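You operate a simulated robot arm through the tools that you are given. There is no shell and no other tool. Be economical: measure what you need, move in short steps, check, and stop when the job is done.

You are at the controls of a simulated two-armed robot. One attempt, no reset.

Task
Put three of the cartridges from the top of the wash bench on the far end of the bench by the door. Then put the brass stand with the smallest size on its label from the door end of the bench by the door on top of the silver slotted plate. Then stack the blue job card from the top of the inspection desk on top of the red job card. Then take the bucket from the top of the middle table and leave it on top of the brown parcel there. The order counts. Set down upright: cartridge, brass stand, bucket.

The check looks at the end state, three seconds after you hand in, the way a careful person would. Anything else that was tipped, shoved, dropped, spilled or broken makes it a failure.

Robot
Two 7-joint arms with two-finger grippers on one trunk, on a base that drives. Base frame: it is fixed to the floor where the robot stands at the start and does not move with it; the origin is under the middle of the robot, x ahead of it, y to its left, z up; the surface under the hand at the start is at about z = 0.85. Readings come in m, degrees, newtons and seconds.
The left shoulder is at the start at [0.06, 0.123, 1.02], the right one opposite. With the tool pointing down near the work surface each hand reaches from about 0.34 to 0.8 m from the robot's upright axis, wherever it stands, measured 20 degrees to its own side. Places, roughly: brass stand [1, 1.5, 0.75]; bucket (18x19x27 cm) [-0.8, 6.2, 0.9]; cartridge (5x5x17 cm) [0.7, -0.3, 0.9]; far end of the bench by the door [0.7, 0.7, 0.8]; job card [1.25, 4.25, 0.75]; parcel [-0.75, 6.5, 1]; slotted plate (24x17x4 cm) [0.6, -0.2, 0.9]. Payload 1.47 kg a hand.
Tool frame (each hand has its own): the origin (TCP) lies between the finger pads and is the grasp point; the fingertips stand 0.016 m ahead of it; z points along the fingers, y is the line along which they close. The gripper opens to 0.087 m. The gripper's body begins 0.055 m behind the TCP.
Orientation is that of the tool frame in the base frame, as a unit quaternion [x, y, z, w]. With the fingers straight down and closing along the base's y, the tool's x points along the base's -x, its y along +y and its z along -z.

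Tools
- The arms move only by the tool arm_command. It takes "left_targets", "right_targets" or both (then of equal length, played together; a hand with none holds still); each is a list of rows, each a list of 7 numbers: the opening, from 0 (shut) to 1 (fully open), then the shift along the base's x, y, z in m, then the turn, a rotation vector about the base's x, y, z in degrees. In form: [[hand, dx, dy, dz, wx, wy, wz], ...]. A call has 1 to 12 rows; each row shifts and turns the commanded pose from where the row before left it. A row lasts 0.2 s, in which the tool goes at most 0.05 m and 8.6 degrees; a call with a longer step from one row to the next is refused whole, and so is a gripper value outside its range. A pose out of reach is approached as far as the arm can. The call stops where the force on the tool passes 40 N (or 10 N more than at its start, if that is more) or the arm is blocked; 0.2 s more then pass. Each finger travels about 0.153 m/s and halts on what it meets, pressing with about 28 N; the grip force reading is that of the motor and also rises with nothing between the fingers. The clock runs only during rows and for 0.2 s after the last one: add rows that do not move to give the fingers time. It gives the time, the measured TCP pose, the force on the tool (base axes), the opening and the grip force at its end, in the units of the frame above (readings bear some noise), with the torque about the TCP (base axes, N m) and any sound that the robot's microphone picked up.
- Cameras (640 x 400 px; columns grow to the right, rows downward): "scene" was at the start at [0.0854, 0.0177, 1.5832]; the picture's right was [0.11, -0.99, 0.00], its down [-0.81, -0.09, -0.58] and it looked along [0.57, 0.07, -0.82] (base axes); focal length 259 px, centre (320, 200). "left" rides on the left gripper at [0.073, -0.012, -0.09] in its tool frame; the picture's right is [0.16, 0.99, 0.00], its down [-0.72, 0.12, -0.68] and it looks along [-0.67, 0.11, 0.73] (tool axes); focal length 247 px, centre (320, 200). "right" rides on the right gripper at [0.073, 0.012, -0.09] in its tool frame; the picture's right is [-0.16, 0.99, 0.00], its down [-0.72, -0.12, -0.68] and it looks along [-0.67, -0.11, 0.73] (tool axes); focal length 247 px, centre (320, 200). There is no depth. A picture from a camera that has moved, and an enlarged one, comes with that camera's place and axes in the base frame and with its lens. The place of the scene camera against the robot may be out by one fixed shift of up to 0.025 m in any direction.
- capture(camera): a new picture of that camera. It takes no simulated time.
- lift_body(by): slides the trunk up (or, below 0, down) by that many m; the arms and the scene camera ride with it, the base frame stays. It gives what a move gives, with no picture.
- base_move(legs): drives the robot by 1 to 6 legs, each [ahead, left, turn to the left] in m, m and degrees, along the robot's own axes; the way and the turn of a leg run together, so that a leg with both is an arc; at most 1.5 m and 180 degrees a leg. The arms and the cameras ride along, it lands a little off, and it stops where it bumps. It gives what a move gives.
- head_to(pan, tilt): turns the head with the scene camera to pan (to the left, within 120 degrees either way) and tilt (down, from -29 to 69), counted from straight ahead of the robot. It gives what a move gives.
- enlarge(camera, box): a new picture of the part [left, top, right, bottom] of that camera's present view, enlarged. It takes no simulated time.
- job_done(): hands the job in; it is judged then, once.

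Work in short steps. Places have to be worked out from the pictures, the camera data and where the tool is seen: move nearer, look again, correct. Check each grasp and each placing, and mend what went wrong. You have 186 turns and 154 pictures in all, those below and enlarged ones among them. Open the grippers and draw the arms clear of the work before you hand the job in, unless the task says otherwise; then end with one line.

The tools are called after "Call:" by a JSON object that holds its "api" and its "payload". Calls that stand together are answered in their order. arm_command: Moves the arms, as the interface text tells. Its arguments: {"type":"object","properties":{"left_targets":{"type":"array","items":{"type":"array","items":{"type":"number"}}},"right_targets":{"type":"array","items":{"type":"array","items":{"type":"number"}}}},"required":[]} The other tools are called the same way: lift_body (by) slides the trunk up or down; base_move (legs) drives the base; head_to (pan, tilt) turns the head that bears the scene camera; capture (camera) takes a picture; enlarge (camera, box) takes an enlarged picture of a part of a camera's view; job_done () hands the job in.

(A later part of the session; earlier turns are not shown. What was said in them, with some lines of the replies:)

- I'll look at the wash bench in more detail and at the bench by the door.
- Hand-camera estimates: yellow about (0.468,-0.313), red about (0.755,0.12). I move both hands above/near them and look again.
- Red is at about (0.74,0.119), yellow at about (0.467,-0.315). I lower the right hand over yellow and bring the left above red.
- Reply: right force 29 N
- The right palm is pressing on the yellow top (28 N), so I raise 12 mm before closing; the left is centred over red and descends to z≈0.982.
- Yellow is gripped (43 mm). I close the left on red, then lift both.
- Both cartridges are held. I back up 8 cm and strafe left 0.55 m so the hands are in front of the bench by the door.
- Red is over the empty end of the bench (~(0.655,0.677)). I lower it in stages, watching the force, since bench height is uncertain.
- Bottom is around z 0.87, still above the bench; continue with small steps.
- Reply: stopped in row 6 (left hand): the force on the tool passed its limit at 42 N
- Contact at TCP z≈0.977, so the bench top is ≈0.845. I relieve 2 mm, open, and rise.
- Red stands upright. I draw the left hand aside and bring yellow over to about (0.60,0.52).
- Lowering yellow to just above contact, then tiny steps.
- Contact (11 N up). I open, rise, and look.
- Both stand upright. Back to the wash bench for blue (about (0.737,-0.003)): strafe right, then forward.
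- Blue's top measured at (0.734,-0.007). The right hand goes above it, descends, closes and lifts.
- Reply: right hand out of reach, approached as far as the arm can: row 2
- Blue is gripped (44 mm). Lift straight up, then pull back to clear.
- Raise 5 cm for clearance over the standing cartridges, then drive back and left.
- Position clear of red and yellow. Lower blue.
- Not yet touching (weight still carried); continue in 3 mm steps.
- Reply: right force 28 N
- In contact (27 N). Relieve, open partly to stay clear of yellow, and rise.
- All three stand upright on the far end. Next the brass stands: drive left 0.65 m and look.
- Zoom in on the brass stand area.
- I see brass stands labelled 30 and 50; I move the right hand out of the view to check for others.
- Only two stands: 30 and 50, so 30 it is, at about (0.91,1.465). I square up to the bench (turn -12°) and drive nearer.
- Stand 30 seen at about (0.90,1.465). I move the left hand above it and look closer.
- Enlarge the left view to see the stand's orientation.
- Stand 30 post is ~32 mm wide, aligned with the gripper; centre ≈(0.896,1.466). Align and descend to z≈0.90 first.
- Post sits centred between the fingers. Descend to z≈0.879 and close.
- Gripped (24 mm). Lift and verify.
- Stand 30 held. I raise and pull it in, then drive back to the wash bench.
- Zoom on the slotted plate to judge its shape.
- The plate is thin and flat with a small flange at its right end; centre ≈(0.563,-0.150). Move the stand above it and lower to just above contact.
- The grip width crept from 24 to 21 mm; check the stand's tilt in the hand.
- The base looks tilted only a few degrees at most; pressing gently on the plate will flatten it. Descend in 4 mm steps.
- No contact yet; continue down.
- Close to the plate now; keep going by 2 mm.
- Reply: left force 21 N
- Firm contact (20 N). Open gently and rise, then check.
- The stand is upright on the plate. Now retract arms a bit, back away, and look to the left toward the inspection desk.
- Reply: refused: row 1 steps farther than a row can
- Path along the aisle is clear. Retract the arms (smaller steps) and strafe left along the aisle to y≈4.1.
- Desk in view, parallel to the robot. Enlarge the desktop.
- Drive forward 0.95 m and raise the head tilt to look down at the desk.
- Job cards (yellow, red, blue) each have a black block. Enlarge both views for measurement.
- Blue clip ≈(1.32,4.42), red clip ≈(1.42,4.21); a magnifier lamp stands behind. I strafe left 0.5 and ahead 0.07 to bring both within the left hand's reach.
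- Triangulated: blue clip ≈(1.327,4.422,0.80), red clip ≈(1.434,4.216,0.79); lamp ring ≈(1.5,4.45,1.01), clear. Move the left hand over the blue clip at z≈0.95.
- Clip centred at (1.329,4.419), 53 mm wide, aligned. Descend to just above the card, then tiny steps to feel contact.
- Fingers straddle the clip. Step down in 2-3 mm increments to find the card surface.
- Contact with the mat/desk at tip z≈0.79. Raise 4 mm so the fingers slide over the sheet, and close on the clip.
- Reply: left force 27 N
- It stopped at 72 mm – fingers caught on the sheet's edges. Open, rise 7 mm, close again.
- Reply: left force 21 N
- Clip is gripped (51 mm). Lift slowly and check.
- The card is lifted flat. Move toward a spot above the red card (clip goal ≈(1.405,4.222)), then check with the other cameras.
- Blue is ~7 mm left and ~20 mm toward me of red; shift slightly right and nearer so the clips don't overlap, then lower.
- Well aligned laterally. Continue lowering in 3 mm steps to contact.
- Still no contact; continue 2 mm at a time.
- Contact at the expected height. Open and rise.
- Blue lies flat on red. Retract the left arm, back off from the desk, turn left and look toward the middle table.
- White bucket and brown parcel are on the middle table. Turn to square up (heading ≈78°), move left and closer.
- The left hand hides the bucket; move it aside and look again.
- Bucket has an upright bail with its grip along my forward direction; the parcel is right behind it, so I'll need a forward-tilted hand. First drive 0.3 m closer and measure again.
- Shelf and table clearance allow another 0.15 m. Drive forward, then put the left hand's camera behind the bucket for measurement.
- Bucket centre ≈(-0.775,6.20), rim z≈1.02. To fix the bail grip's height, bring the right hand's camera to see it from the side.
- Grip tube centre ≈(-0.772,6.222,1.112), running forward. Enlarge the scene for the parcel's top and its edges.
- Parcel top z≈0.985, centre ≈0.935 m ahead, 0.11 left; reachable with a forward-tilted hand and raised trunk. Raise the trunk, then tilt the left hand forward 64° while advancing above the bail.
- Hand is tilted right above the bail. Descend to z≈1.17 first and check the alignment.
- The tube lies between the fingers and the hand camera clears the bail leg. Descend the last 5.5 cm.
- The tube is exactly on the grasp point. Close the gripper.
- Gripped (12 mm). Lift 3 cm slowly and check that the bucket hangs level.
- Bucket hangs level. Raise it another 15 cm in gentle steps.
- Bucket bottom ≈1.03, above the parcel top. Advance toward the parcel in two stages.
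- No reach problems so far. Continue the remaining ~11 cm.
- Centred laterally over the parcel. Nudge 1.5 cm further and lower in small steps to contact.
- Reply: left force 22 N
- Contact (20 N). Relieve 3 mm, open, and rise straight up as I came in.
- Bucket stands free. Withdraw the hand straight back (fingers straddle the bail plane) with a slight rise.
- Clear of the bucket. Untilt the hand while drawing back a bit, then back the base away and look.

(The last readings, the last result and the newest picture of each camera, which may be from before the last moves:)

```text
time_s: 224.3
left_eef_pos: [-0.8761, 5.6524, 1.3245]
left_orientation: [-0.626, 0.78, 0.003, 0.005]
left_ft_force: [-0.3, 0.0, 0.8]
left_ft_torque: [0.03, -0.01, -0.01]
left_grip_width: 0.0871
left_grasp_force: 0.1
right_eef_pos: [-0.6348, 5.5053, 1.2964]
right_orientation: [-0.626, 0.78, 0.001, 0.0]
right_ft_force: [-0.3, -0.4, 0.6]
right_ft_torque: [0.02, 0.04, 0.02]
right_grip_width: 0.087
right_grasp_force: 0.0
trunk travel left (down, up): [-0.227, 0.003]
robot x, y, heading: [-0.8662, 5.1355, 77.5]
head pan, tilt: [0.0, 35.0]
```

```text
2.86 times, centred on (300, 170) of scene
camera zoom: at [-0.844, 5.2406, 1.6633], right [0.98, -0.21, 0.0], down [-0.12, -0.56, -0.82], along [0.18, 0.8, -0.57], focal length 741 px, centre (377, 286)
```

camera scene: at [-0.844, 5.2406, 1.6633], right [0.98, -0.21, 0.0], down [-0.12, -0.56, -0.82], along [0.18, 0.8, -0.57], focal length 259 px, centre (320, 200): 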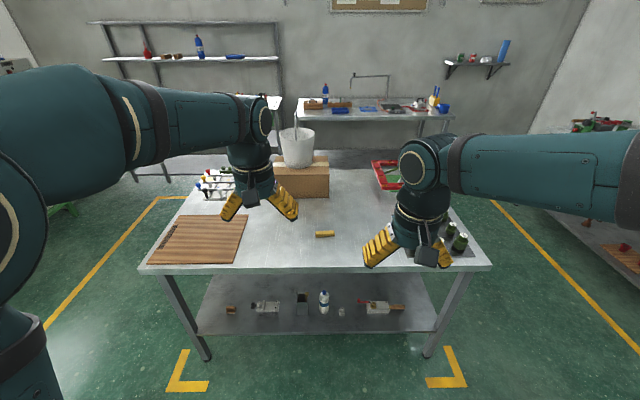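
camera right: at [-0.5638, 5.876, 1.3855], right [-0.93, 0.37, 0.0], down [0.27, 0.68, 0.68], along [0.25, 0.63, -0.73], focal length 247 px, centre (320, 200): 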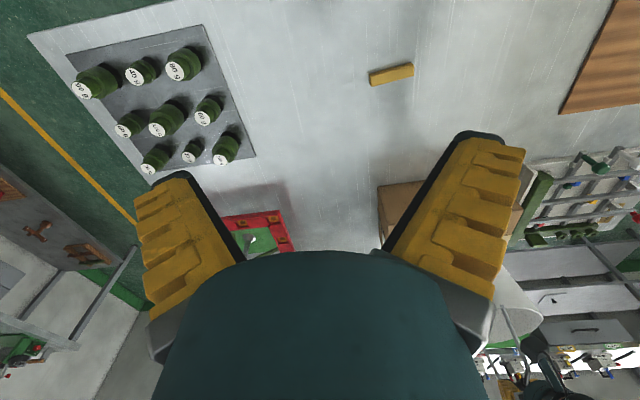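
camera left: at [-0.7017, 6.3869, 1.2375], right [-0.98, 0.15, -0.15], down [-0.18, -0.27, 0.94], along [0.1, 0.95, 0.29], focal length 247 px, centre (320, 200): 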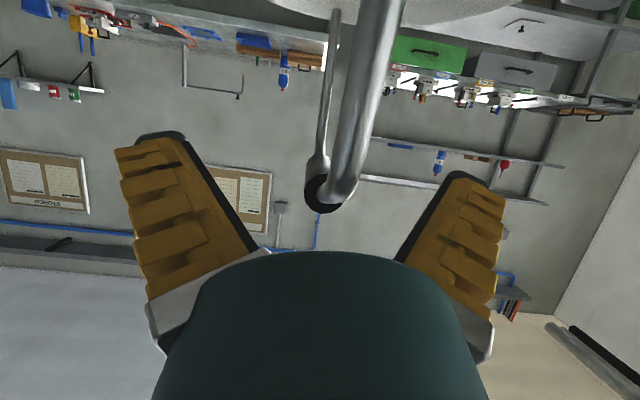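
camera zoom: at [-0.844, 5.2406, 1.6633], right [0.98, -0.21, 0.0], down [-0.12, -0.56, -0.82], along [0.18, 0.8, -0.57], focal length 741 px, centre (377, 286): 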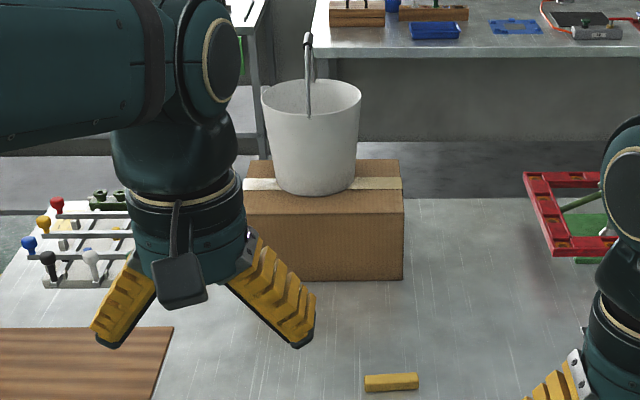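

The bucket stands upright on the parcel, and both hands are open and clear. The other placements were confirmed earlier, so I hand in.

Call:
{"api": "job_done", "payload": {}}

```text
The job is handed in.
```

The job is handed in: all four placements were done in the order given. The red, yellow and blue cartridges stand upright on the far end of the bench by the door. The size-30 brass stand is upright on the slotted plate. The blue job card lies on the red one, about 3 cm toward the front so their clips sit side by side, and the bucket stands upright on the brown parcel.
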